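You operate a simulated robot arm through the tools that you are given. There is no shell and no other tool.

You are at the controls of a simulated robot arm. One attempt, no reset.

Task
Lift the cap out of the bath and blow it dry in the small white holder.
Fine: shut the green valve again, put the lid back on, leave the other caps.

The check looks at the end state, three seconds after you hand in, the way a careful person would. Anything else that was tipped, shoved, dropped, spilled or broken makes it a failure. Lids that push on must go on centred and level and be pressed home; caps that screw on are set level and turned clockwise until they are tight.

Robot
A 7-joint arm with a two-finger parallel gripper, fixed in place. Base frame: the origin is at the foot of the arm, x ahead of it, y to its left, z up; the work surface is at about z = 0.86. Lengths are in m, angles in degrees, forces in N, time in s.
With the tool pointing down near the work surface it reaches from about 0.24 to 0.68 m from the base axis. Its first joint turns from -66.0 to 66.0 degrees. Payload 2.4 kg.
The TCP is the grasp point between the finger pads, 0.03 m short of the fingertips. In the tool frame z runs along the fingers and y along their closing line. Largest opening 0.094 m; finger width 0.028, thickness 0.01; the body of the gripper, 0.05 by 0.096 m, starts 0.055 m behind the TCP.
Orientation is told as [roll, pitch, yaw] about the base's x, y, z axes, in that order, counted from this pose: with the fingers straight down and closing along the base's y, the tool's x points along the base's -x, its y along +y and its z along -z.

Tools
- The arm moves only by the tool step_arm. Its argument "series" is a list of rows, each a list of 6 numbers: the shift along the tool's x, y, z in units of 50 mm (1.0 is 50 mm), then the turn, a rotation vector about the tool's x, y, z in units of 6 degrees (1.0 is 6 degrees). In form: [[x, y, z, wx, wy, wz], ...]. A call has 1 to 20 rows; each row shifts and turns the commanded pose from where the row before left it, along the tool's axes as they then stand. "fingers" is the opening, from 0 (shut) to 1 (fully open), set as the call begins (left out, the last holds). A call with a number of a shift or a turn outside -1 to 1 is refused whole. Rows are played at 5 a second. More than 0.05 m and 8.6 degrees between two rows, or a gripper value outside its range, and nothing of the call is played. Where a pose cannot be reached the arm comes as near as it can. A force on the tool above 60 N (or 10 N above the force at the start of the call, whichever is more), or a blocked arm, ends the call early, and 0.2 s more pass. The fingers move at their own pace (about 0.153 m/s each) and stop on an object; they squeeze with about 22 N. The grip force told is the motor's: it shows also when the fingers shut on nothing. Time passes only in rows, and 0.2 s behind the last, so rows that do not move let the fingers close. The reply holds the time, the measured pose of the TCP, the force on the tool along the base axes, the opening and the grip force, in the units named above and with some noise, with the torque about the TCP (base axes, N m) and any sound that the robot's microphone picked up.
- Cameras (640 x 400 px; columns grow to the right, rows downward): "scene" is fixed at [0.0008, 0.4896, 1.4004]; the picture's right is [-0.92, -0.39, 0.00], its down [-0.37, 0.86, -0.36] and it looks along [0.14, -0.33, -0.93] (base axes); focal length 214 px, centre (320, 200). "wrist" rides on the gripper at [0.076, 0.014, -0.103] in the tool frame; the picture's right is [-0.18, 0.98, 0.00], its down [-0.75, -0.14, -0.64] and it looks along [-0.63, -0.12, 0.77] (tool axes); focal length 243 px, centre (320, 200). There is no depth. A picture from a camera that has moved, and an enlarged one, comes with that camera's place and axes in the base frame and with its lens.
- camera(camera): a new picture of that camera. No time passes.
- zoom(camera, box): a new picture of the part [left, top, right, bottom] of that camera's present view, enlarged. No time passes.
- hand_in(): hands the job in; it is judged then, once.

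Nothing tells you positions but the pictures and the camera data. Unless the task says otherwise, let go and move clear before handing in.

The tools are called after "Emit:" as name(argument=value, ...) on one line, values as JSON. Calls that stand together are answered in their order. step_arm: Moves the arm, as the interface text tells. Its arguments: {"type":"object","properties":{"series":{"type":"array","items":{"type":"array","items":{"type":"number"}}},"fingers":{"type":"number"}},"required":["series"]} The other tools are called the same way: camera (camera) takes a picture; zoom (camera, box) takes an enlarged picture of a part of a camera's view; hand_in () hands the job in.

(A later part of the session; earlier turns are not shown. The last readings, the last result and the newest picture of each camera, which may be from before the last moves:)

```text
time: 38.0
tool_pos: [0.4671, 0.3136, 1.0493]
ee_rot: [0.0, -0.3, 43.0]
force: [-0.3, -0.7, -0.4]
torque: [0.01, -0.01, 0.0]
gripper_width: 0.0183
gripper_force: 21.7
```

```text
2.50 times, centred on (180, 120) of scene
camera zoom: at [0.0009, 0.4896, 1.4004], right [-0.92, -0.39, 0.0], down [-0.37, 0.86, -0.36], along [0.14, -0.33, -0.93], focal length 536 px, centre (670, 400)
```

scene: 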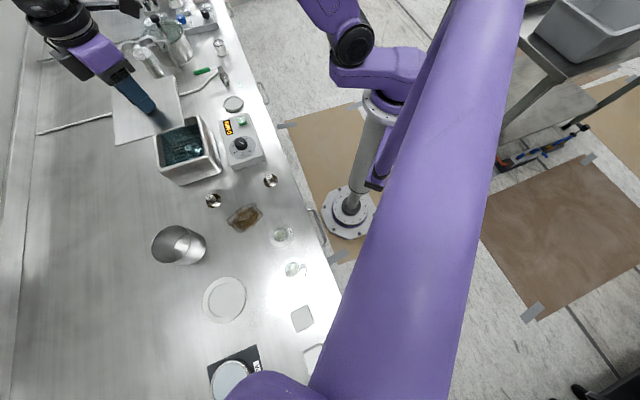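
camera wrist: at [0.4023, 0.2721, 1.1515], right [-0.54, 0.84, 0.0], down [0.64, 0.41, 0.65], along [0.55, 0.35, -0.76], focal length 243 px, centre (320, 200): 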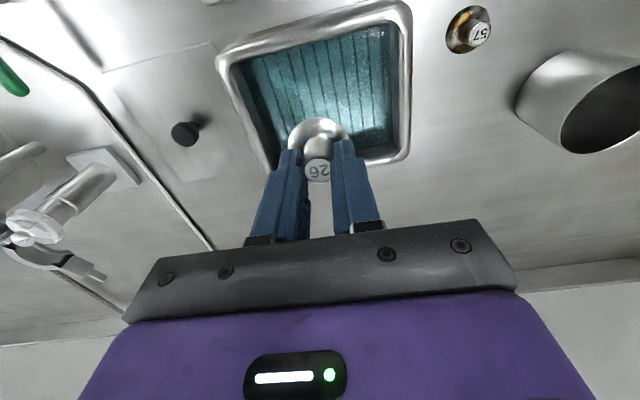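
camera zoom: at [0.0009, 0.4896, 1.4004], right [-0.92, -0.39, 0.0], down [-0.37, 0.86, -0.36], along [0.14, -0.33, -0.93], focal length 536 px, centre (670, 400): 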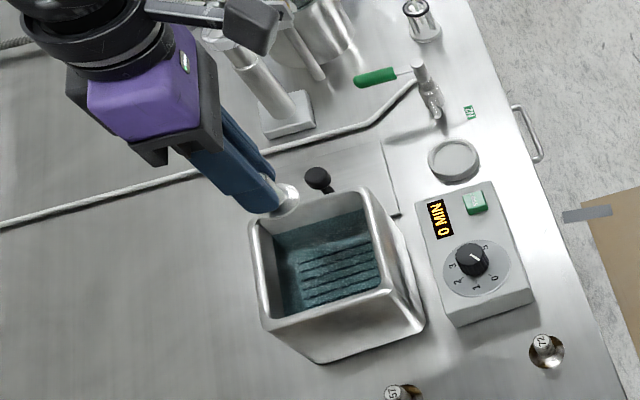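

Cap 26 is out and upright in the fingers. I'll carry it above the white holder, turning so the fingers close across the nozzle axis.

Emit:
step_arm(series=[[0.483, -0.52, 0, 0, 0, 0], [0.483, -0.52, 0, 0, 0, 0], [0.483, -0.52, 0, 0, 0, 0], [0.483, -0.52, 0, 0, 0, 0], [0.483, -0.52, 0, 0, 0, 0], [0.483, -0.52, 0, 0, 0, 0], [0, 0, 0, 0, 0, 0]])

Emit:
step_arm(series=[[0, 0, 0, 0, 0, 1], [0, 0, 0, 0, 0, 1], [0, 0, 0, 0, 0, 1], [0, 0, 0, 0, 0, 1], [0, 0, 0, 0, 0, 1], [0, 0, 0, 0, 0, 1], [0, 0, 0, 0, 0, 1], [0, 0, 0, 0, 0, 1], [0, 0, 0, 0, 0, 1], [0, 0, 0, 0, 0, 1], [0, 0, 0, 0, 0, 1], [0, 0, 0, 0, 0, 1], [0, 0, 0, 0, 0, 1], [0, 0, 0, 0, 0, 1], [0, 0, 0, 0, 0, 1], [0, 0, 0, 0, 0, 0]])

Emit:
camera(camera="wrist")

Emit:
zoom(camera="wrist", box=[220, 20, 420, 220])

Emit:
zoom(camera="scene", box=[160, 20, 300, 150])

```text
time: 39.6
tool_pos: [0.4704, 0.1052, 1.0507]
ee_rot: [0.1, -0.4, 42.9]
force: [-0.8, 0.1, -1.0]
torque: [0.01, -0.04, -0.01]
gripper_width: 0.0185
gripper_force: 22.4
```

```text
time: 43.0
tool_pos: [0.4677, 0.1022, 1.0472]
ee_rot: [0.4, 0.0, -47.1]
force: [-0.4, -0.2, -0.3]
torque: [-0.01, -0.02, 0.0]
gripper_width: 0.0187
gripper_force: 21.8
```

```text
taken
camera wrist: at [0.4275, 0.1672, 1.1498], right [0.84, 0.53, 0.01], down [0.41, -0.65, 0.64], along [0.35, -0.54, -0.77], focal length 243 px, centre (320, 200)
```

wrist: 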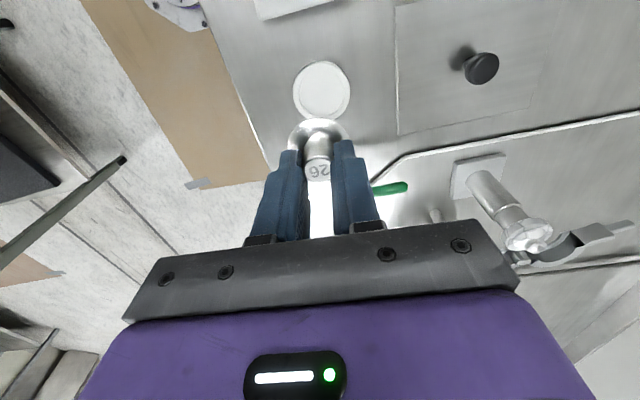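

```text
2.00 times, centred on (320, 120) of wrist
camera zoom: at [0.4275, 0.1672, 1.1498], right [0.84, 0.53, 0.01], down [0.41, -0.65, 0.64], along [0.35, -0.54, -0.77], focal length 485 px, centre (320, 360)
```

zoom: 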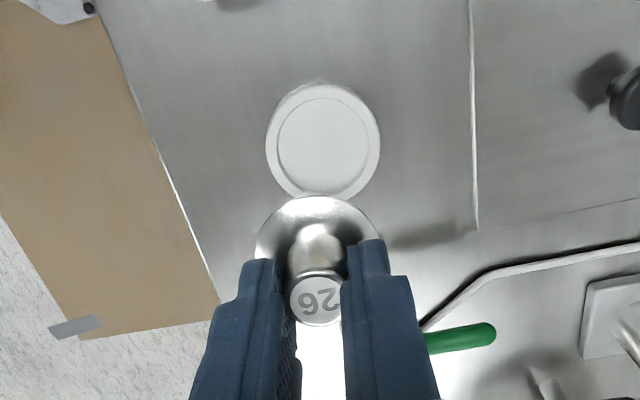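

```text
3.08 times, centred on (230, 85) of scene
camera zoom: at [0.0009, 0.4896, 1.4004], right [-0.92, -0.39, 0.0], down [-0.37, 0.86, -0.36], along [0.14, -0.33, -0.93], focal length 660 px, centre (597, 554)
```

zoom: 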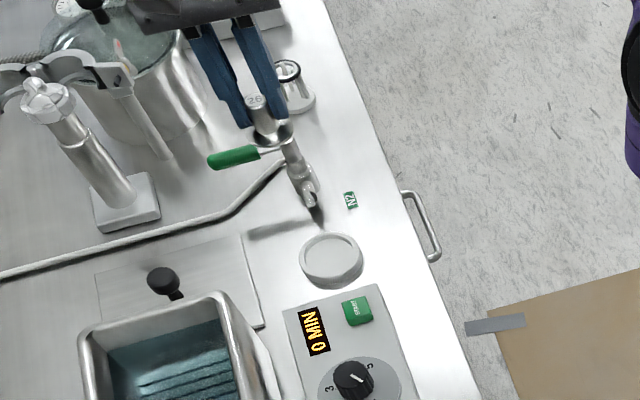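

The cap is centred over the holder to within a couple of millimetres. I'll descend part way and check.

Emit:
step_arm(series=[[-0.01, 0.02, 0.5, 0, 0, 0], [0, 0, 0.5, 0, 0, 0], [0, 0, 0.5, 0, 0, 0], [0, 0, 0.5, 0, 0, 0], [0, 0, 0.3, 0, 0, 0], [0, 0, 0, 0, 0, 0]])

Emit:
camera(camera="wrist")

Emit:
zoom(camera="scene", box=[190, 50, 280, 130])

```text
time: 44.4
tool_pos: [0.4686, 0.1053, 0.9342]
ee_rot: [0.3, 0.1, -46.9]
force: [-0.7, -0.5, -1.2]
torque: [-0.02, -0.02, -0.02]
gripper_width: 0.0188
gripper_force: 21.7
```

```text
taken
camera wrist: at [0.4285, 0.1695, 1.0351], right [0.84, 0.54, 0.01], down [0.41, -0.65, 0.64], along [0.35, -0.54, -0.77], focal length 243 px, centre (320, 200)
```

wrist: 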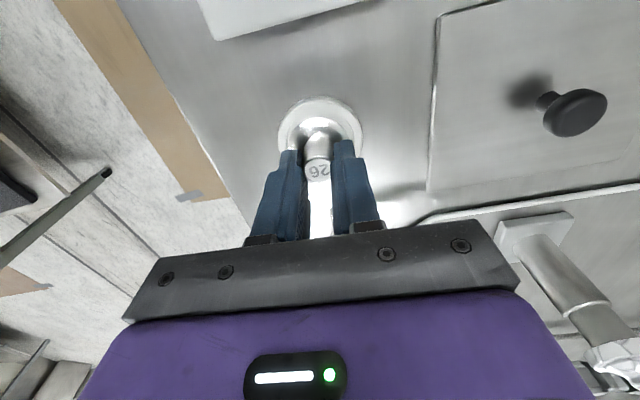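

```text
5.00 times, centred on (235, 90) of scene
camera zoom: at [0.0009, 0.4896, 1.4004], right [-0.92, -0.39, 0.0], down [-0.37, 0.86, -0.36], along [0.14, -0.33, -0.93], focal length 1072 px, centre (745, 750)
```

zoom: 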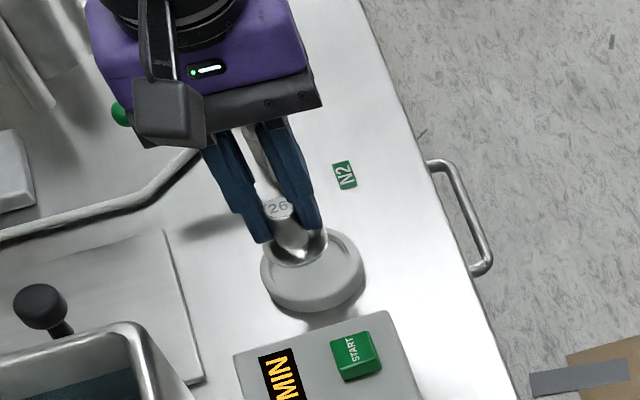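

Emit:
zoom(camera="wrist", box=[260, 80, 380, 200])

```text
3.33 times, centred on (320, 140) of wrist
camera zoom: at [0.4285, 0.1695, 1.0351], right [0.84, 0.54, 0.01], down [0.41, -0.65, 0.64], along [0.35, -0.54, -0.77], focal length 809 px, centre (320, 400)
```

zoom: 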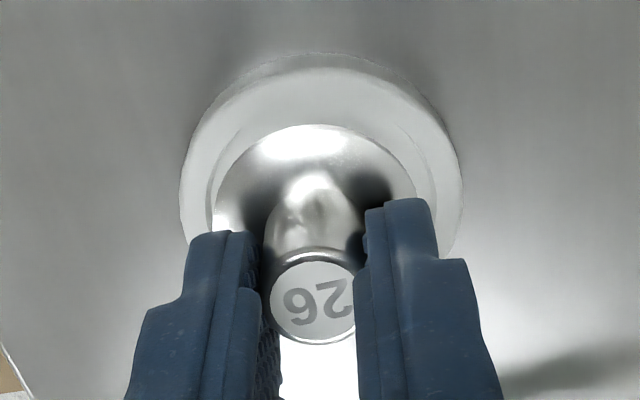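

Dish and flange are concentric within about 1–2 mm. I'll lower in small steps until it touches down.

Emit:
step_arm(series=[[0, 0, 0.12, 0, 0, 0], [0, 0, 0.12, 0, 0, 0], [0, 0, 0, 0, 0, 0]])

Emit:
step_arm(series=[[0, 0, 0.06, 0, 0, 0], [0, 0, 0.04, 0, 0, 0], [0, 0, 0, 0, 0, 0]])

Emit:
zoom(camera="wrist", box=[260, 80, 380, 200])

```text
time: 45.2
tool_pos: [0.4693, 0.1036, 0.9208]
ee_rot: [0.3, 0.0, -46.9]
force: [0.4, 0.4, 0.1]
torque: [0.01, 0.02, 0.03]
gripper_width: 0.0189
gripper_force: 22.0
```

```text
time: 46.0
tool_pos: [0.4709, 0.1036, 0.9158]
ee_rot: [0.5, 0.1, -46.9]
force: [0.2, -0.3, -1.0]
torque: [0.0, 0.01, -0.02]
gripper_width: 0.0188
gripper_force: 22.4
```

```text
3.33 times, centred on (320, 140) of wrist
camera zoom: at [0.4291, 0.1688, 1.0174], right [0.84, 0.54, 0.01], down [0.41, -0.65, 0.64], along [0.35, -0.54, -0.77], focal length 809 px, centre (320, 400)
```

zoom: 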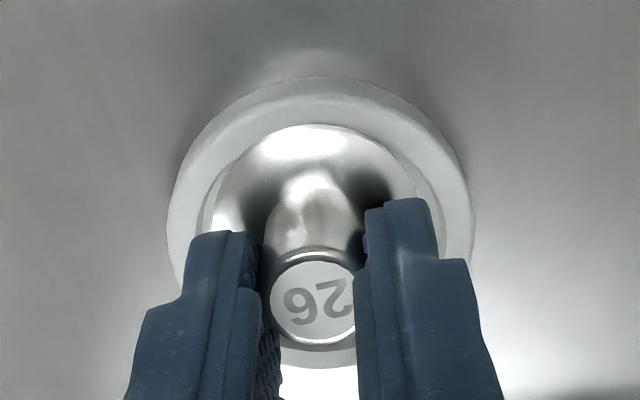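

Emit:
step_arm(series=[[-0.02, 0, 0.03, 0, 0, 0], [0, 0, 0.03, 0, 0, 0], [0, 0, 0, 0, 0, 0]])

Emit:
step_arm(series=[[0, 0, 0.03, 0, 0, 0], [0, 0, 0, 0, 0, 0]])

Emit:
zoom(camera="wrist", box=[260, 80, 380, 200])

```text
time: 46.8
tool_pos: [0.471, 0.1043, 0.9126]
ee_rot: [0.2, 0.0, -47.0]
force: [1.0, -0.6, -0.9]
torque: [-0.01, -0.03, 0.0]
gripper_width: 0.0187
gripper_force: 22.0
```

```text
time: 47.4
tool_pos: [0.472, 0.1035, 0.912]
ee_rot: [0.3, 0.0, -47.0]
force: [0.1, 1.2, -0.8]
torque: [0.02, 0.0, 0.01]
gripper_width: 0.0185
gripper_force: 22.3
```

```text
3.33 times, centred on (320, 140) of wrist
camera zoom: at [0.4294, 0.1684, 1.0128], right [0.84, 0.54, 0.01], down [0.41, -0.65, 0.64], along [0.35, -0.54, -0.77], focal length 809 px, centre (320, 400)
```

zoom: 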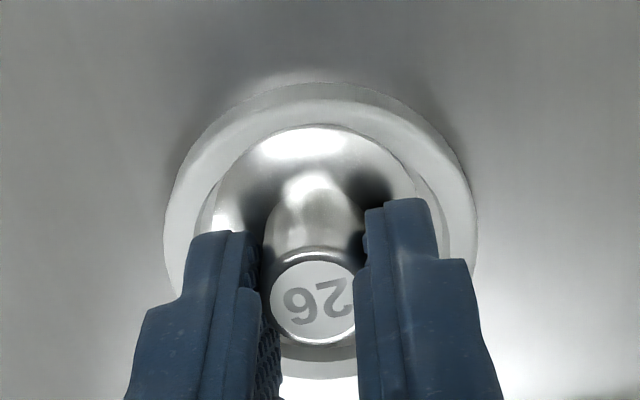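

Emit:
step_arm(series=[[-0.03, 0.03, 0, 0, 0, 0], [0, 0, 0.03, 0, 0, 0], [0, 0, 0, 0, 0, 0]])

Emit:
step_arm(series=[[0, 0, 0.03, 0, 0, 0], [0, 0, 0, 0, 0, 0]])

Emit:
zoom(camera="wrist", box=[260, 80, 380, 200])

```text
time: 48.2
tool_pos: [0.4726, 0.1035, 0.9093]
ee_rot: [0.2, 0.0, -47.0]
force: [0.1, -0.5, -0.2]
torque: [-0.02, 0.02, 0.01]
gripper_width: 0.0187
gripper_force: 21.9
```

```text
time: 48.8
tool_pos: [0.4717, 0.1038, 0.9094]
ee_rot: [0.4, 0.0, -47.0]
force: [-1.2, -2.0, 16.0]
torque: [0.12, 0.36, -0.01]
gripper_width: 0.0183
gripper_force: 22.0
```

```text
3.33 times, centred on (320, 140) of wrist
camera zoom: at [0.4307, 0.168, 1.0114], right [0.84, 0.54, 0.01], down [0.41, -0.65, 0.64], along [0.35, -0.54, -0.77], focal length 809 px, centre (320, 400)
```

zoom: 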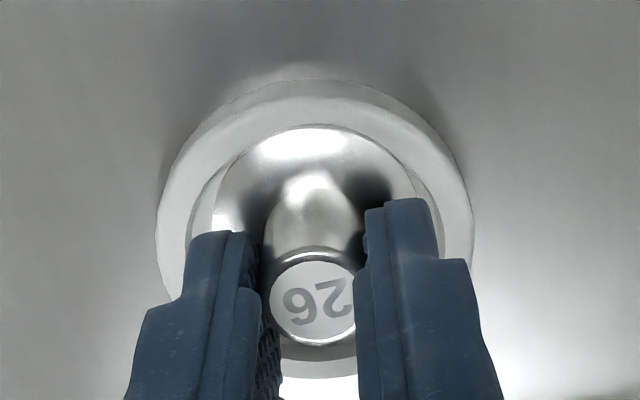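

Contact at 16 N with the cap centred in the recess. I'll ease off and release.

Emit:
step_arm(series=[[0, 0, -0.02, 0, 0, 0], [0, 0, 0, 0, 0, 0], [0, 0, 0, 0, 0, 0]], fingers=0.45)

Emit:
step_arm(series=[[0, 0, -0.3, 0, 0, 0], [0, 0, -0.5, 0, 0, 0], [0, 0, -0.7, 0, 0, 0], [0, 0, -0.8, 0, 0, 0], [0, 0, 0, 0, 0, 0]])

Emit:
zoom(camera="wrist", box=[220, 20, 420, 220])

Emit:
zoom(camera="scene", box=[180, 30, 290, 140])

```text
time: 49.6
tool_pos: [0.4724, 0.1036, 0.9098]
ee_rot: [0.3, 0.0, -47.0]
force: [0.9, 0.4, -1.1]
torque: [-0.01, 0.0, 0.01]
gripper_width: 0.0424
gripper_force: 0.1
```

```text
time: 50.8
tool_pos: [0.4707, 0.107, 1.0278]
ee_rot: [0.3, 0.0, -47.0]
force: [-0.4, -0.6, -0.2]
torque: [0.04, -0.01, 0.0]
gripper_width: 0.0422
gripper_force: 0.0
```

```text
2.00 times, centred on (320, 120) of wrist
camera zoom: at [0.4293, 0.1714, 1.1303], right [0.84, 0.54, 0.01], down [0.41, -0.65, 0.64], along [0.35, -0.54, -0.77], focal length 485 px, centre (320, 360)
```

zoom: 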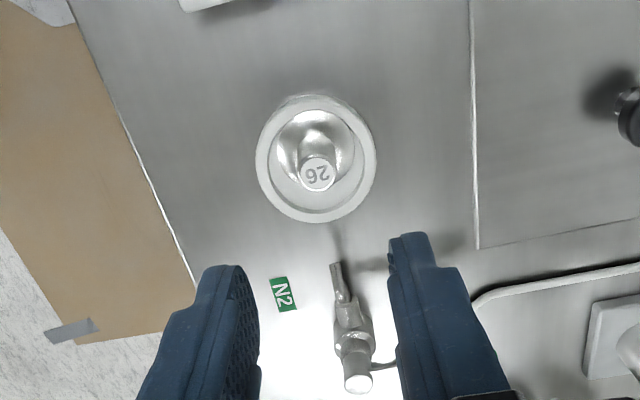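

```text
3.64 times, centred on (235, 85) of scene
camera zoom: at [0.0008, 0.4896, 1.4004], right [-0.92, -0.39, 0.0], down [-0.37, 0.86, -0.36], along [0.14, -0.33, -0.93], focal length 780 px, centre (629, 618)
```

zoom: 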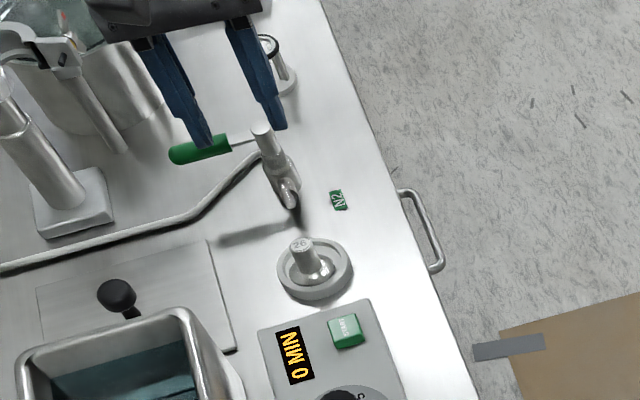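

Cap 26 sits flat in the holder. I'll shift forward with fingers wide open for a close look at the valve and handle.

Emit:
step_arm(series=[[-0.5, 0.3, 0, 0, 0, 0], [-0.5, 0.3, 0, 0, 0, 0], [0, 0, 0, 0, 0, 0]], fingers=1)

Emit:
camera(camera="wrist")

Emit:
zoom(camera="wrist", box=[240, 80, 420, 230])

Emit:
zoom(camera="scene", box=[180, 30, 290, 140])

```text
time: 51.6
tool_pos: [0.5247, 0.0879, 1.0249]
ee_rot: [0.4, 0.1, -47.0]
force: [0.0, -0.1, 0.2]
torque: [-0.04, 0.0, 0.02]
gripper_width: 0.0941
gripper_force: 0.1
```

```text
taken
camera wrist: at [0.4841, 0.1531, 1.1272], right [0.84, 0.54, 0.01], down [0.41, -0.65, 0.64], along [0.35, -0.54, -0.77], focal length 243 px, centre (320, 200)
```

wrist: 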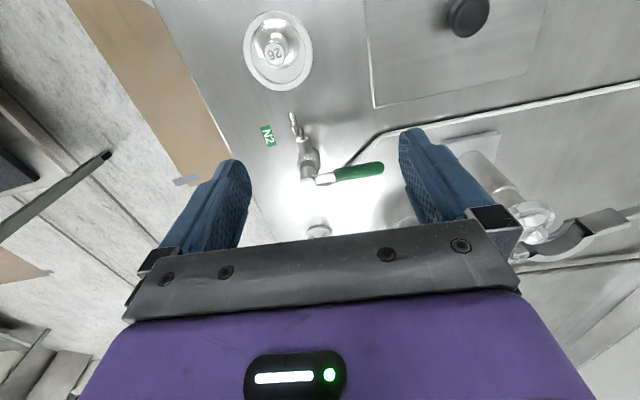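

```text
2.67 times, centred on (330, 155) of wrist
camera zoom: at [0.4841, 0.1531, 1.1272], right [0.84, 0.54, 0.01], down [0.41, -0.65, 0.64], along [0.35, -0.54, -0.77], focal length 647 px, centre (293, 320)
```

zoom: 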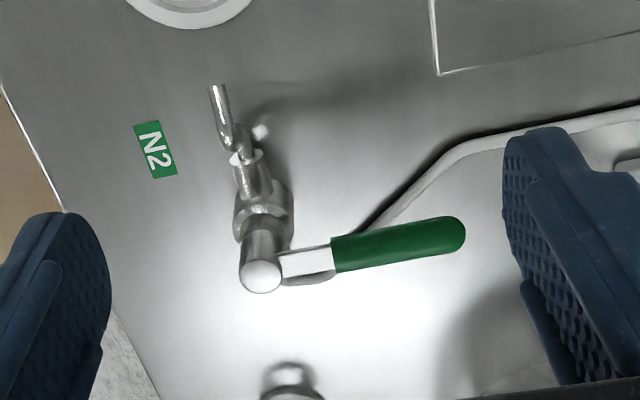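

```text
3.64 times, centred on (235, 85) of scene
camera zoom: at [0.0009, 0.4896, 1.4004], right [-0.92, -0.39, 0.0], down [-0.37, 0.86, -0.36], along [0.14, -0.33, -0.93], focal length 780 px, centre (629, 618)
```

zoom: 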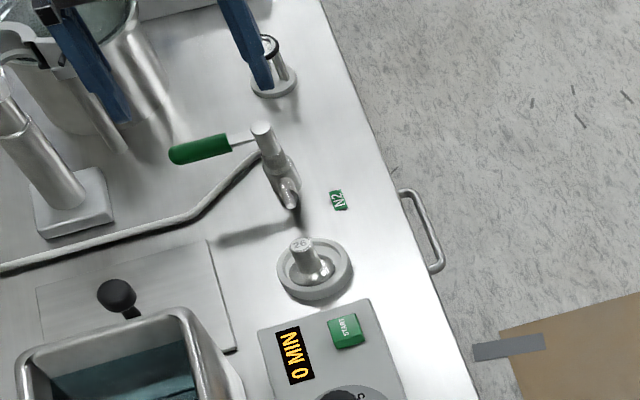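

The valve pivot is a vertical stem at about (0.556, 0.017), and its green handle points away from the arm at about 42°, near z = 0.91. The handle stands across the nozzle line, so it is closed. I'll straddle it with open fingers at about (0.602, 0.058).

Emit:
step_arm(series=[[-0.737, 0.365, 0, 0, 0, 0], [-0.737, 0.365, 0, 0, 0, 0], [0, 0, 0, 0, 0, -0.99], [0, 0, 0, 0, 0, -0.99], [0, 0, 0, 0, 0, -0.99], [0, 0, 0, 0, 0, -0.99], [0, 0, 0, 0, 0, -0.99], [0, 0, 0, 0, 0, -0.99], [0, 0, 0, 0, 0, -0.99], [0, 0, 0, 0, 0, -0.99], [0, 0, 0, 0, 0, -0.99], [0, 0, 0, 0, 0, -0.99], [0, 0, 0, 0, 0, -0.99], [0, 0, 0, 0, 0, -0.99], [0, 0, 0, 0, 0, -0.99], [0, 0, 0, 0, 0, -0.99], [0, 0, 0, 0, 0, -0.99], [0, 0, 0, 0, 0, 0]], fingers=0.5)

Emit:
camera(camera="wrist")

Emit:
zoom(camera="scene", box=[150, 20, 290, 140])

```text
time: 55.4
tool_pos: [0.6046, 0.0568, 1.0259]
ee_rot: [0.0, -0.3, 42.2]
force: [0.3, -0.1, 0.1]
torque: [-0.01, 0.01, -0.02]
gripper_width: 0.0467
gripper_force: 0.0
```

```text
taken
camera wrist: at [0.5396, 0.0156, 1.1266], right [-0.52, 0.85, 0.0], down [0.65, 0.4, 0.65], along [0.55, 0.34, -0.76], focal length 243 px, centre (320, 200)
```

wrist: 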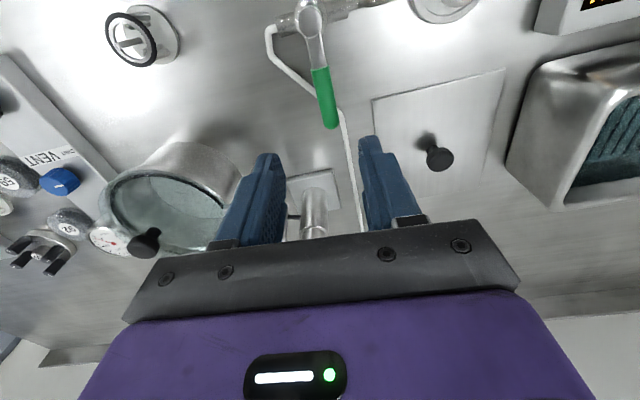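

```text
3.33 times, centred on (220, 80) of scene
camera zoom: at [0.0008, 0.4896, 1.4004], right [-0.92, -0.39, 0.0], down [-0.37, 0.86, -0.36], along [0.14, -0.33, -0.93], focal length 715 px, centre (653, 600)
```

zoom: 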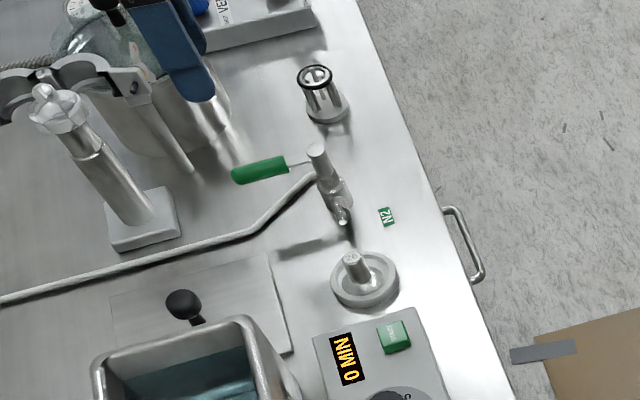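

The view confirms the body's flow axis runs from hose to nozzle, with the handle across it. I'll adjust 4 mm sideways and descend astride the handle.

Emit:
step_arm(series=[[0.04, 0.08, 0, 0, 0, 0], [0, 0, 0.5, 0, 0, 0], [0, 0, 0.5, 0, 0, 0], [0, 0, 0.5, 0, 0, 0], [0, 0, 0.3, 0, 0, 0], [0, 0, 0, 0, 0, 0]])

Emit:
camera(camera="wrist")

Emit:
zoom(camera="scene", box=[170, 30, 270, 120])

```text
time: 56.8
tool_pos: [0.6001, 0.0595, 0.9352]
ee_rot: [0.0, -0.4, 42.1]
force: [-0.4, 0.4, -0.9]
torque: [-0.05, -0.02, 0.0]
gripper_width: 0.0467
gripper_force: 0.0
```

```text
taken
camera wrist: at [0.5347, 0.0187, 1.0365], right [-0.52, 0.85, 0.0], down [0.65, 0.4, 0.65], along [0.55, 0.34, -0.76], focal length 243 px, centre (320, 200)
```

wrist: 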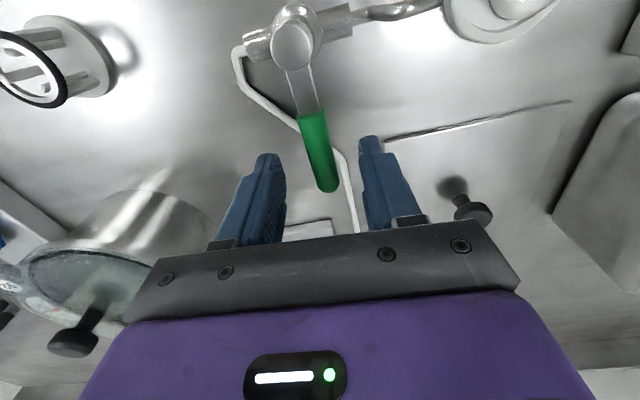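

```text
4.44 times, centred on (220, 75) of scene
camera zoom: at [0.0008, 0.4896, 1.4004], right [-0.92, -0.39, 0.0], down [-0.37, 0.86, -0.36], along [0.14, -0.33, -0.93], focal length 953 px, centre (764, 756)
```

zoom: 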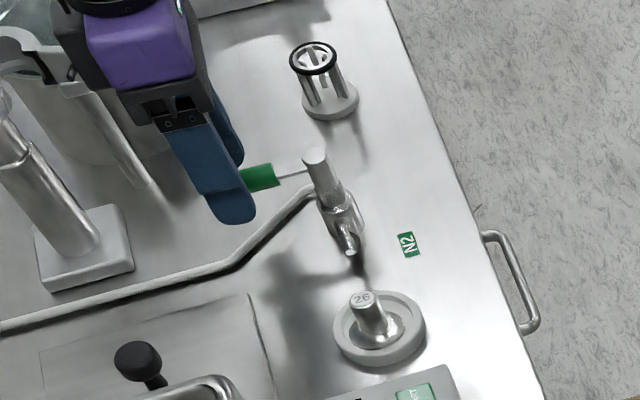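

Emit:
step_arm(series=[[0, 0, 0.12, 0, 0, 0], [0, 0, 0.12, 0, 0, 0], [0, 0, 0, 0, 0, 0]])

Emit:
camera(camera="wrist")

```text
time: 57.6
tool_pos: [0.5993, 0.0598, 0.9237]
ee_rot: [0.0, -0.3, 42.2]
force: [-0.1, 0.8, 0.6]
torque: [-0.03, -0.01, -0.03]
gripper_width: 0.0468
gripper_force: 0.1
```

```text
taken
camera wrist: at [0.5344, 0.0187, 1.0248], right [-0.52, 0.85, 0.0], down [0.65, 0.4, 0.65], along [0.55, 0.34, -0.76], focal length 243 px, centre (320, 200)
```

wrist: 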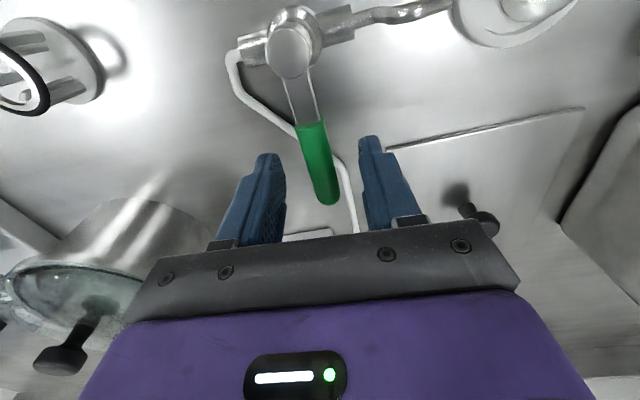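

I'm astride the handle. I'll probe gently to find which way it turns, first towards the nozzle side.

Emit:
step_arm(series=[[0, 0.2, 0, 0, 0, 0], [0, 0.2, 0, 0, 0, 0], [0, 0.1, 0, 0, 0, 0], [0, 0, 0, 0, 0, 0]])

Emit:
camera(camera="wrist")

```text
time: 58.6
tool_pos: [0.586, 0.076, 0.9226]
ee_rot: [-0.1, -0.5, 42.0]
force: [10.7, -9.2, -2.2]
torque: [0.08, -0.26, 0.24]
gripper_width: 0.055
gripper_force: 7.8
```

```text
taken
camera wrist: at [0.52, 0.0356, 1.0233], right [-0.52, 0.85, 0.0], down [0.65, 0.4, 0.65], along [0.55, 0.34, -0.76], focal length 243 px, centre (320, 200)
```

wrist: 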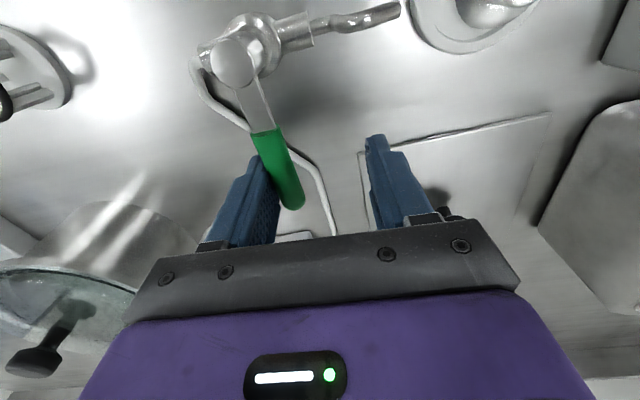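

The handle did not move that way against about 14 N, so that is its closed stop. I'll back off and try the other direction.

Emit:
step_arm(series=[[0, -0.25, 0, 0, 0, 0], [0, -0.25, 0, 0, 0, 0], [0, -0.2, 0, 0, 0, 0], [0, -0.15, 0, 0, 0, 0], [0, 0, 0, 0, 0, 0]])

Emit:
camera(camera="wrist")

```text
time: 59.8
tool_pos: [0.613, 0.0454, 0.9222]
ee_rot: [0.1, -0.2, 42.0]
force: [-0.2, 1.3, 0.0]
torque: [0.01, 0.03, -0.06]
gripper_width: 0.0477
gripper_force: 0.2
```

```text
taken
camera wrist: at [0.5481, 0.0041, 1.0239], right [-0.52, 0.85, 0.0], down [0.65, 0.4, 0.65], along [0.55, 0.34, -0.76], focal length 243 px, centre (320, 200)
```

wrist: 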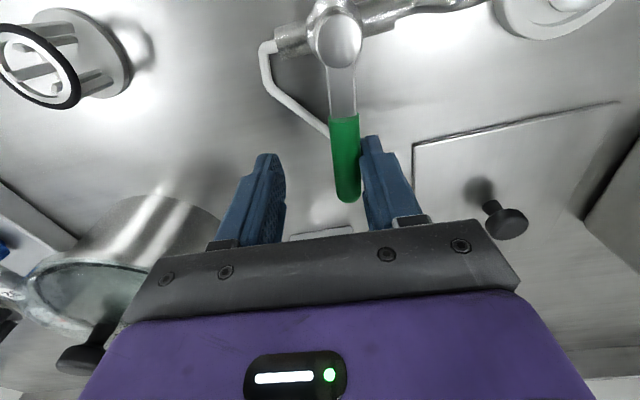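

Contact is just about to start on the other side. I'll push the handle along an arc in steps of 6°, turning the tool with it.

Emit:
step_arm(series=[[0.04, -0.13, 0, 0, 0, 1], [0.04, -0.13, 0, 0, 0, 1], [0.04, -0.13, 0, 0, 0, 1], [0, 0, 0, 0, 0, 0]])

Emit:
camera(camera="wrist")

```text
time: 60.8
tool_pos: [0.6195, 0.0258, 0.9213]
ee_rot: [0.1, -0.2, 24.0]
force: [-1.9, 1.3, -1.3]
torque: [0.02, 0.03, 0.0]
gripper_width: 0.0476
gripper_force: 0.0
```

```text
taken
camera wrist: at [0.5455, 0.0074, 1.0234], right [-0.23, 0.97, 0.0], down [0.74, 0.18, 0.65], along [0.63, 0.15, -0.76], focal length 243 px, centre (320, 200)
```

wrist: 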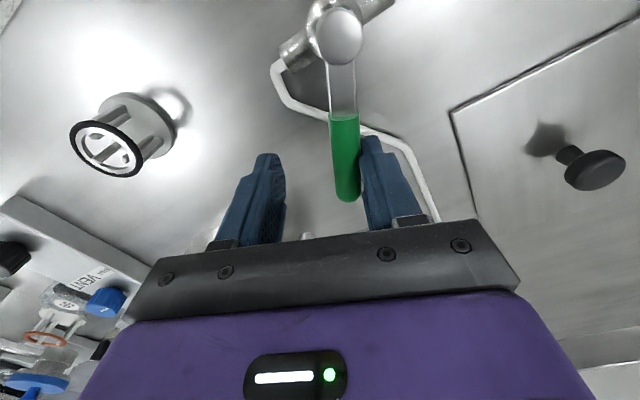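

The handle turns freely this way. I'll continue the arc.

Emit:
step_arm(series=[[0.04, -0.13, 0, 0, 0, 1], [0.04, -0.13, 0, 0, 0, 1], [0.04, -0.13, 0, 0, 0, 1], [0.04, -0.13, 0, 0, 0, 1], [0.04, -0.13, 0, 0, 0, 1], [0.04, -0.13, 0, 0, 0, 1], [0, 0, 0, 0, 0, 0]])

Emit:
camera(camera="wrist")

Emit:
zoom(camera="scene", box=[170, 30, 270, 120])

```text
time: 62.4
tool_pos: [0.6145, -0.0116, 0.9224]
ee_rot: [0.2, -0.2, -12.0]
force: [0.3, 1.2, 0.8]
torque: [0.05, -0.02, -0.01]
gripper_width: 0.0473
gripper_force: 0.3
```

```text
taken
camera wrist: at [0.5433, 0.0159, 1.0244], right [0.38, 0.92, 0.01], down [0.71, -0.3, 0.64], along [0.6, -0.24, -0.77], focal length 243 px, centre (320, 200)
```

wrist: 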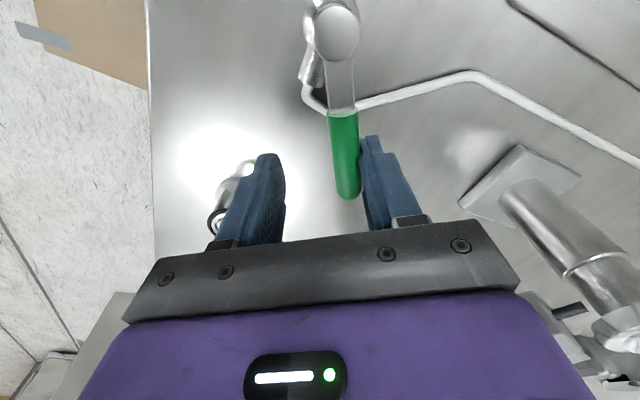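

```text
4.44 times, centred on (220, 75) of scene
camera zoom: at [0.0009, 0.4896, 1.4004], right [-0.92, -0.39, 0.0], down [-0.37, 0.86, -0.36], along [0.14, -0.33, -0.93], focal length 953 px, centre (764, 756)
```

zoom: 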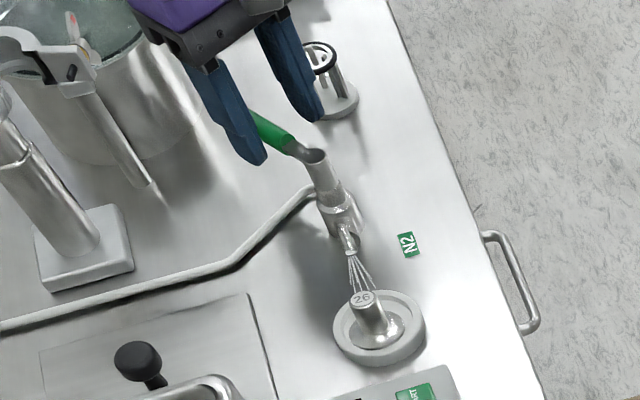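

N2 is flowing, with jets visible at the cap. I'll open it further towards the full 90°.

Emit:
step_arm(series=[[0.04, -0.13, 0, 0, 0, 1], [0.04, -0.13, 0, 0, 0, 1], [0.04, -0.13, 0, 0, 0, 1], [0.04, -0.13, 0, 0, 0, 1], [0.04, -0.13, 0, 0, 0, 1], [0, 0, 0, 0, 0, 0]])

Emit:
camera(camera="wrist")

Emit:
zoom(camera="scene", box=[170, 30, 270, 120])

```text
time: 63.8
tool_pos: [0.5933, -0.0396, 0.923]
ee_rot: [0.3, 0.0, -42.0]
force: [0.8, -0.2, 0.2]
torque: [0.0, 0.0, 0.01]
gripper_width: 0.047
gripper_force: 0.0
```

```text
taken
camera wrist: at [0.546, 0.0211, 1.0242], right [0.79, 0.61, 0.01], down [0.46, -0.61, 0.64], along [0.39, -0.51, -0.77], focal length 243 px, centre (320, 200)
```

wrist: 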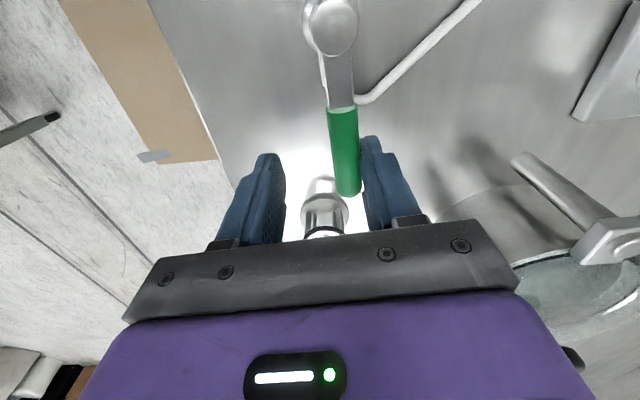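

```text
4.44 times, centred on (220, 75) of scene
camera zoom: at [0.0009, 0.4896, 1.4004], right [-0.92, -0.39, 0.0], down [-0.37, 0.86, -0.36], along [0.14, -0.33, -0.93], focal length 953 px, centre (764, 756)
```

zoom: 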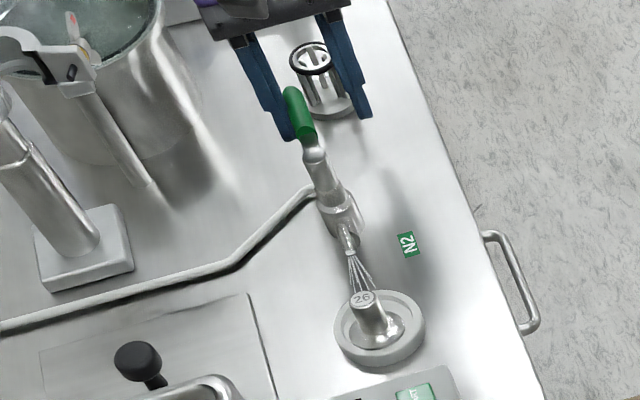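

The flow is strong. I'll add the last 6° and then let the nitrogen blow for several seconds.

Emit:
step_arm(series=[[0.04, -0.13, 0, 0, 0, 1], [0, 0, 0, 0, 0, 0]])

Emit:
step_arm(series=[[0, 0, 0, 0, 0, 0], [0, 0, 0, 0, 0, 0], [0, 0, 0, 0, 0, 0], [0, 0, 0, 0, 0, 0], [0, 0, 0, 0, 0, 0], [0, 0, 0, 0, 0, 0], [0, 0, 0, 0, 0, 0], [0, 0, 0, 0, 0, 0], [0, 0, 0, 0, 0, 0], [0, 0, 0, 0, 0, 0], [0, 0, 0, 0, 0, 0], [0, 0, 0, 0, 0, 0], [0, 0, 0, 0, 0, 0], [0, 0, 0, 0, 0, 0], [0, 0, 0, 0, 0, 0], [0, 0, 0, 0, 0, 0], [0, 0, 0, 0, 0, 0], [0, 0, 0, 0, 0, 0], [0, 0, 0, 0, 0, 0], [0, 0, 0, 0, 0, 0]])

Emit:
zoom(camera="scene", box=[200, 60, 270, 120])

```text
time: 64.4
tool_pos: [0.5877, -0.0391, 0.9226]
ee_rot: [0.3, 0.1, -47.9]
force: [4.5, 4.1, -0.3]
torque: [-0.03, -0.13, 0.07]
gripper_width: 0.0505
gripper_force: 3.3
```

```text
time: 68.6
tool_pos: [0.5874, -0.0416, 0.9218]
ee_rot: [0.4, 0.0, -47.9]
force: [5.2, 6.2, 0.7]
torque: [0.09, -0.04, 0.15]
gripper_width: 0.0519
gripper_force: 4.4
```

```text
6.67 times, centred on (235, 90) of scene
camera zoom: at [0.001, 0.4898, 1.4003], right [-0.92, -0.39, 0.0], down [-0.37, 0.86, -0.36], along [0.14, -0.33, -0.93], focal length 1430 px, centre (887, 933)
```

zoom: 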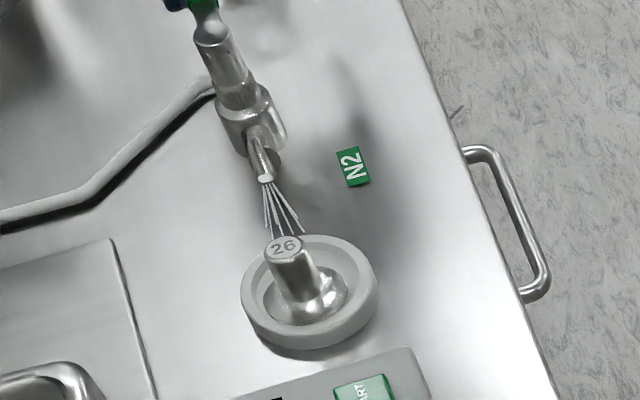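

The handle is at its open stop and the jets hit cap 26, which stays put. I'll keep blowing for a while longer.

Emit:
step_arm(series=[[0, 0.06, 0, 0, 0, 0], [0, 0, 0, 0, 0, 0], [0, 0, 0, 0, 0, 0], [0, 0, 0, 0, 0, 0], [0, 0, 0, 0, 0, 0], [0, 0, 0, 0, 0, 0], [0, 0, 0, 0, 0, 0], [0, 0, 0, 0, 0, 0], [0, 0, 0, 0, 0, 0], [0, 0, 0, 0, 0, 0], [0, 0, 0, 0, 0, 0], [0, 0, 0, 0, 0, 0], [0, 0, 0, 0, 0, 0], [0, 0, 0, 0, 0, 0], [0, 0, 0, 0, 0, 0], [0, 0, 0, 0, 0, 0], [0, 0, 0, 0, 0, 0], [0, 0, 0, 0, 0, 0], [0, 0, 0, 0, 0, 0], [0, 0, 0, 0, 0, 0]])

Emit:
step_arm(series=[[0, 0, 0, 0, 0, 0], [0, 0, 0, 0, 0, 0], [0, 0, 0, 0, 0, 0], [0, 0, 0, 0, 0, 0], [0, 0, 0, 0, 0, 0], [0, 0, 0, 0, 0, 0], [0, 0, 0, 0, 0, 0], [0, 0, 0, 0, 0, 0], [0, 0, 0, 0, 0, 0], [0, 0, 0, 0, 0, 0], [0, 0, 0, 0, 0, 0], [0, 0, 0, 0, 0, 0], [0, 0, 0, 0, 0, 0], [0, 0, 0, 0, 0, 0], [0, 0, 0, 0, 0, 0], [0, 0, 0, 0, 0, 0], [0, 0, 0, 0, 0, 0], [0, 0, 0, 0, 0, 0], [0, 0, 0, 0, 0, 0], [0, 0, 0, 0, 0, 0]])

Emit:
step_arm(series=[[0, 0, 0, 0, 0, 0], [0, 0, 0, 0, 0, 0], [0, 0, 0, 0, 0, 0], [0, 0, 0, 0, 0, 0], [0, 0, 0, 0, 0, 0], [0, 0, 0, 0, 0, 0], [0, 0, 0, 0, 0, 0], [0, 0, 0, 0, 0, 0], [0, 0, 0, 0, 0, 0], [0, 0, 0, 0, 0, 0], [0, 0, 0, 0, 0, 0], [0, 0, 0, 0, 0, 0], [0, 0, 0, 0, 0, 0], [0, 0, 0, 0, 0, 0], [0, 0, 0, 0, 0, 0], [0, 0, 0, 0, 0, 0], [0, 0, 0, 0, 0, 0], [0, 0, 0, 0, 0, 0], [0, 0, 0, 0, 0, 0], [0, 0, 0, 0, 0, 0]])

Emit:
zoom(camera="scene", box=[200, 60, 270, 120])

Emit:
camera(camera="wrist")

```text
time: 72.8
tool_pos: [0.5889, -0.0403, 0.921]
ee_rot: [0.4, 0.1, -47.9]
force: [2.5, 2.0, -1.6]
torque: [0.0, 0.03, 0.03]
gripper_width: 0.0485
gripper_force: 1.5
```

```text
time: 77.0
tool_pos: [0.5892, -0.0389, 0.9218]
ee_rot: [0.3, 0.1, -47.9]
force: [1.6, 2.3, 0.1]
torque: [0.04, -0.02, 0.03]
gripper_width: 0.0486
gripper_force: 1.1
```

```text
time: 81.2
tool_pos: [0.5891, -0.0404, 0.9225]
ee_rot: [0.4, 0.0, -47.9]
force: [1.7, 2.2, 0.5]
torque: [0.05, 0.02, 0.04]
gripper_width: 0.0486
gripper_force: 0.7
```

```text
6.67 times, centred on (235, 90) of scene
camera zoom: at [0.0009, 0.4896, 1.4004], right [-0.92, -0.39, 0.0], down [-0.37, 0.86, -0.36], along [0.14, -0.33, -0.93], focal length 1430 px, centre (887, 933)
```

zoom: 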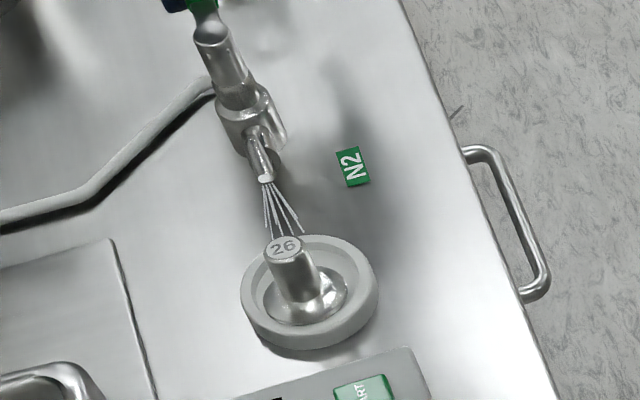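

```text
taken
camera wrist: at [0.5491, 0.026, 1.0236], right [0.85, 0.52, 0.01], down [0.4, -0.66, 0.64], along [0.34, -0.54, -0.77], focal length 243 px, centre (320, 200)
```

wrist: 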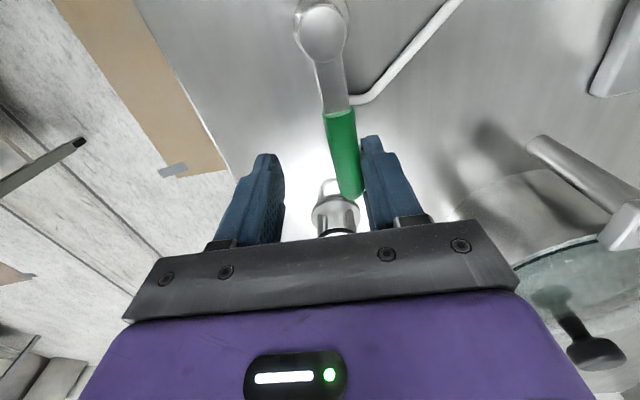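

Cap 26 has had about 18 s of full flow. I'll give it a few more seconds, then close the handle with the other finger.

Emit:
step_arm(series=[[0, 0, 0, 0, 0, 0], [0, 0, 0, 0, 0, 0], [0, 0, 0, 0, 0, 0], [0, 0, 0, 0, 0, 0], [0, 0, 0, 0, 0, 0], [0, 0, 0, 0, 0, 0], [0, 0, 0, 0, 0, 0], [0, 0, 0, 0, 0, 0], [0, 0, 0, 0, 0, 0], [0, 0, 0, 0, 0, 0], [0, 0, 0, 0, 0, 0], [0, 0, 0, 0, 0, 0], [0, 0, 0, 0, 0, 0], [0, 0, 0, 0, 0, 0], [0, 0, 0, 0, 0, 0], [0, 0, 0, 0, 0, 0], [0, 0, 0, 0, 0, 0], [0, 0, 0, 0, 0, 0], [0, 0, 0, 0, 0, 0], [0, 0, 0, 0, 0, 0]])

Emit:
step_arm(series=[[0, 0, 0, 0, 0, 0], [0, 0, 0, 0, 0, 0], [0, 0, 0, 0, 0, 0], [0, 0, 0, 0, 0, 0], [0, 0, 0, 0, 0, 0], [0, 0, 0, 0, 0, 0], [0, 0, 0, 0, 0, 0], [0, 0, 0, 0, 0, 0], [0, 0, 0, 0, 0, 0], [0, 0, 0, 0, 0, 0], [0, 0, 0, 0, 0, 0], [0, 0, 0, 0, 0, 0], [0, 0, 0, 0, 0, 0], [0, 0, 0, 0, 0, 0], [0, 0, 0, 0, 0, 0], [0, 0, 0, 0, 0, 0], [0, 0, 0, 0, 0, 0], [0, 0, 0, 0, 0, 0], [0, 0.3, 0, 0, 0, 0], [0, 0.3, 0, 0, 0, 0]])

Emit:
step_arm(series=[[0.044, 0.13, 0, 0, 0, -1], [0.044, 0.13, 0, 0, 0, -1], [0.044, 0.13, 0, 0, 0, -1], [0.044, 0.13, 0, 0, 0, -1], [0.044, 0.13, 0, 0, 0, -1], [0, 0, 0, 0, 0, 0]])

Emit:
camera(camera="wrist")

```text
time: 85.4
tool_pos: [0.5881, -0.0402, 0.9208]
ee_rot: [0.3, 0.0, -47.9]
force: [1.0, 1.9, -0.8]
torque: [0.02, -0.03, 0.01]
gripper_width: 0.0486
gripper_force: 1.6
```

```text
time: 89.6
tool_pos: [0.6117, -0.02, 0.9233]
ee_rot: [0.3, 0.1, -47.9]
force: [0.4, 0.0, -0.4]
torque: [-0.02, 0.01, 0.01]
gripper_width: 0.0467
gripper_force: 0.0
```

```text
time: 91.0
tool_pos: [0.6219, 0.0124, 0.9236]
ee_rot: [0.3, -0.1, -17.9]
force: [0.4, -0.6, 0.6]
torque: [0.01, 0.02, 0.02]
gripper_width: 0.0472
gripper_force: 0.8
```

```text
taken
camera wrist: at [0.5534, 0.0495, 1.0242], right [0.48, 0.88, 0.01], down [0.67, -0.37, 0.64], along [0.57, -0.3, -0.77], focal length 243 px, centre (320, 200)
```

wrist: 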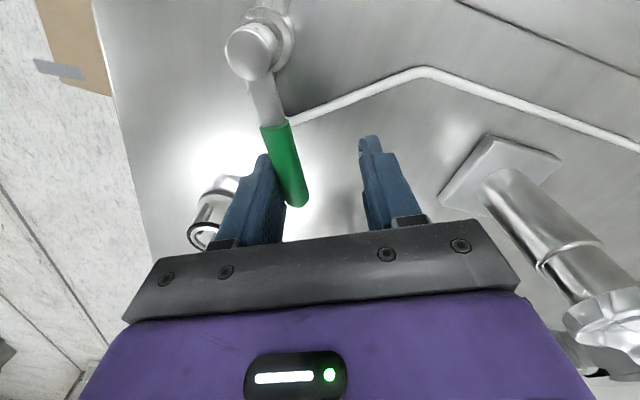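

The handle follows back. I'll continue closing.

Emit:
step_arm(series=[[0.044, 0.13, 0, 0, 0, -1], [0.044, 0.13, 0, 0, 0, -1], [0.044, 0.13, 0, 0, 0, -1], [0.044, 0.13, 0, 0, 0, -1], [0.044, 0.13, 0, 0, 0, -1], [0.044, 0.13, 0, 0, 0, -1], [0.044, 0.13, 0, 0, 0, -1], [0.044, 0.13, 0, 0, 0, -1], [0, 0, 0, 0, 0, 0]])

Emit:
camera(camera="wrist")

Emit:
zoom(camera="scene", box=[170, 30, 270, 120])

```text
time: 93.0
tool_pos: [0.6015, 0.0616, 0.9227]
ee_rot: [0.1, -0.3, 30.2]
force: [0.0, 0.1, -0.4]
torque: [0.01, 0.01, -0.02]
gripper_width: 0.047
gripper_force: 0.0
```

```text
taken
camera wrist: at [0.5291, 0.0347, 1.0237], right [-0.34, 0.94, 0.0], down [0.72, 0.25, 0.65], along [0.61, 0.22, -0.76], focal length 243 px, centre (320, 200)
```

wrist: 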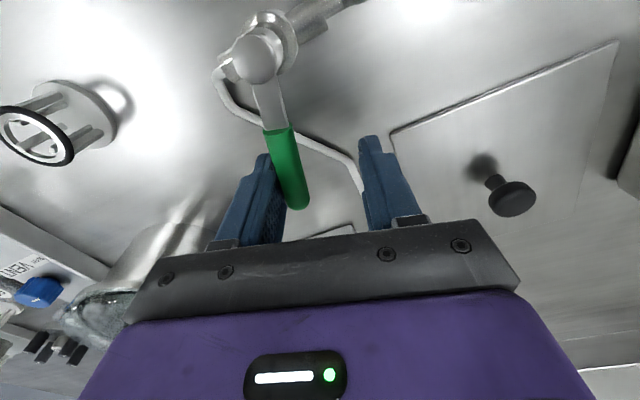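

```text
4.44 times, centred on (220, 75) of scene
camera zoom: at [0.0008, 0.4896, 1.4004], right [-0.92, -0.39, 0.0], down [-0.37, 0.86, -0.36], along [0.14, -0.33, -0.93], focal length 953 px, centre (764, 756)
```

zoom: 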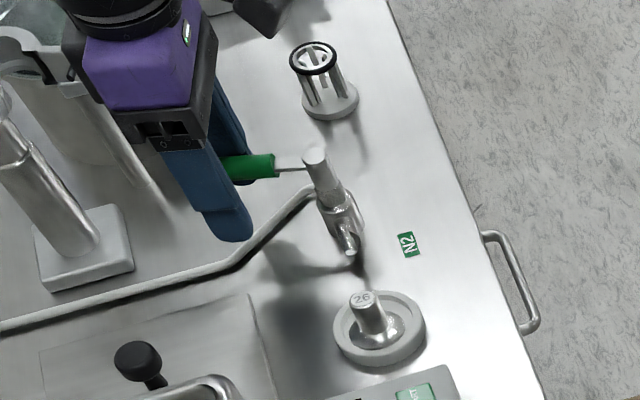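

The flow has stopped. I'll finish the last degrees up to the closed stop.

Emit:
step_arm(series=[[0.044, 0.13, 0, 0, 0, -1], [0.044, 0.13, 0, 0, 0, -1], [0, 0, 0, 0, 0, 0]])

Emit:
step_arm(series=[[0.02, 0.08, 0, 0, 0, 0], [0.02, 0.08, 0, 0, 0, 0], [0, 0, 0, 0, 0, 0]])

Emit:
camera(camera="wrist")

```text
time: 93.8
tool_pos: [0.5892, 0.0711, 0.9231]
ee_rot: [-0.1, -0.4, 42.3]
force: [-0.7, 0.5, 0.0]
torque: [-0.02, -0.01, -0.02]
gripper_width: 0.047
gripper_force: 0.0
```

```text
time: 94.6
tool_pos: [0.5842, 0.0748, 0.9223]
ee_rot: [-0.1, -0.5, 42.1]
force: [10.3, -7.3, -1.8]
torque: [0.09, -0.21, 0.3]
gripper_width: 0.0539
gripper_force: 6.1
```

```text
taken
camera wrist: at [0.5186, 0.0335, 1.0238], right [-0.52, 0.85, 0.0], down [0.65, 0.4, 0.65], along [0.55, 0.34, -0.76], focal length 243 px, centre (320, 200)
```

wrist: 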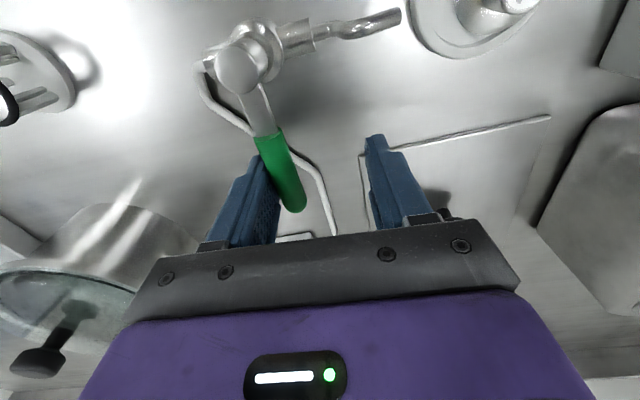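

The handle is firmly at the same closed stop as at the start. I'll centre the fingers off it and rise.

Emit:
step_arm(series=[[0, -0.2, 0, 0, 0, 0], [0, -0.2, 0, 0, 0, 0], [0, 0, -0.5, 0, 0, 0], [0, 0, -0.8, 0, 0, 0], [0, 0, -0.9, 0, 0, 0], [0, 0, -0.9, 0, 0, 0], [0, 0, 0, 0, 0, 0]])

Emit:
camera(camera="wrist")

Emit:
zoom(camera="scene", box=[100, 30, 280, 180])

```text
time: 96.2
tool_pos: [0.5961, 0.0582, 1.0789]
ee_rot: [0.1, -0.3, 42.1]
force: [-0.1, -0.1, -0.5]
torque: [-0.03, -0.01, 0.03]
gripper_width: 0.047
gripper_force: 0.1
```

```text
taken
camera wrist: at [0.53, 0.0173, 1.1803], right [-0.52, 0.85, 0.0], down [0.65, 0.4, 0.65], along [0.55, 0.34, -0.76], focal length 243 px, centre (320, 200)
```

wrist: 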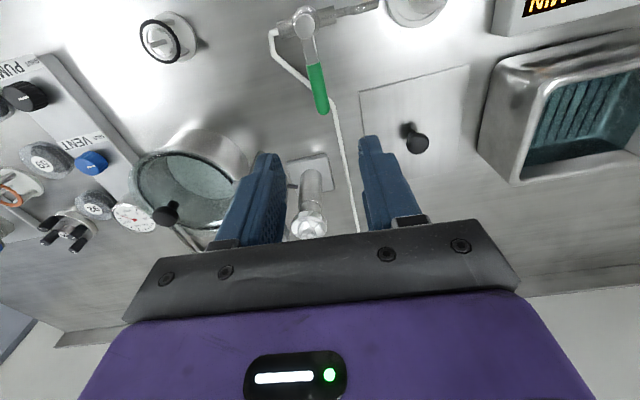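

```text
2.67 times, centred on (190, 105) of scene
camera zoom: at [0.0008, 0.4896, 1.4004], right [-0.92, -0.39, 0.0], down [-0.37, 0.86, -0.36], along [0.14, -0.33, -0.93], focal length 572 px, centre (667, 453)
```

zoom: 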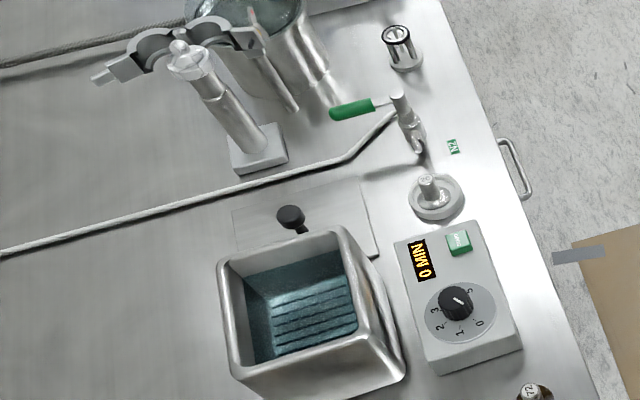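

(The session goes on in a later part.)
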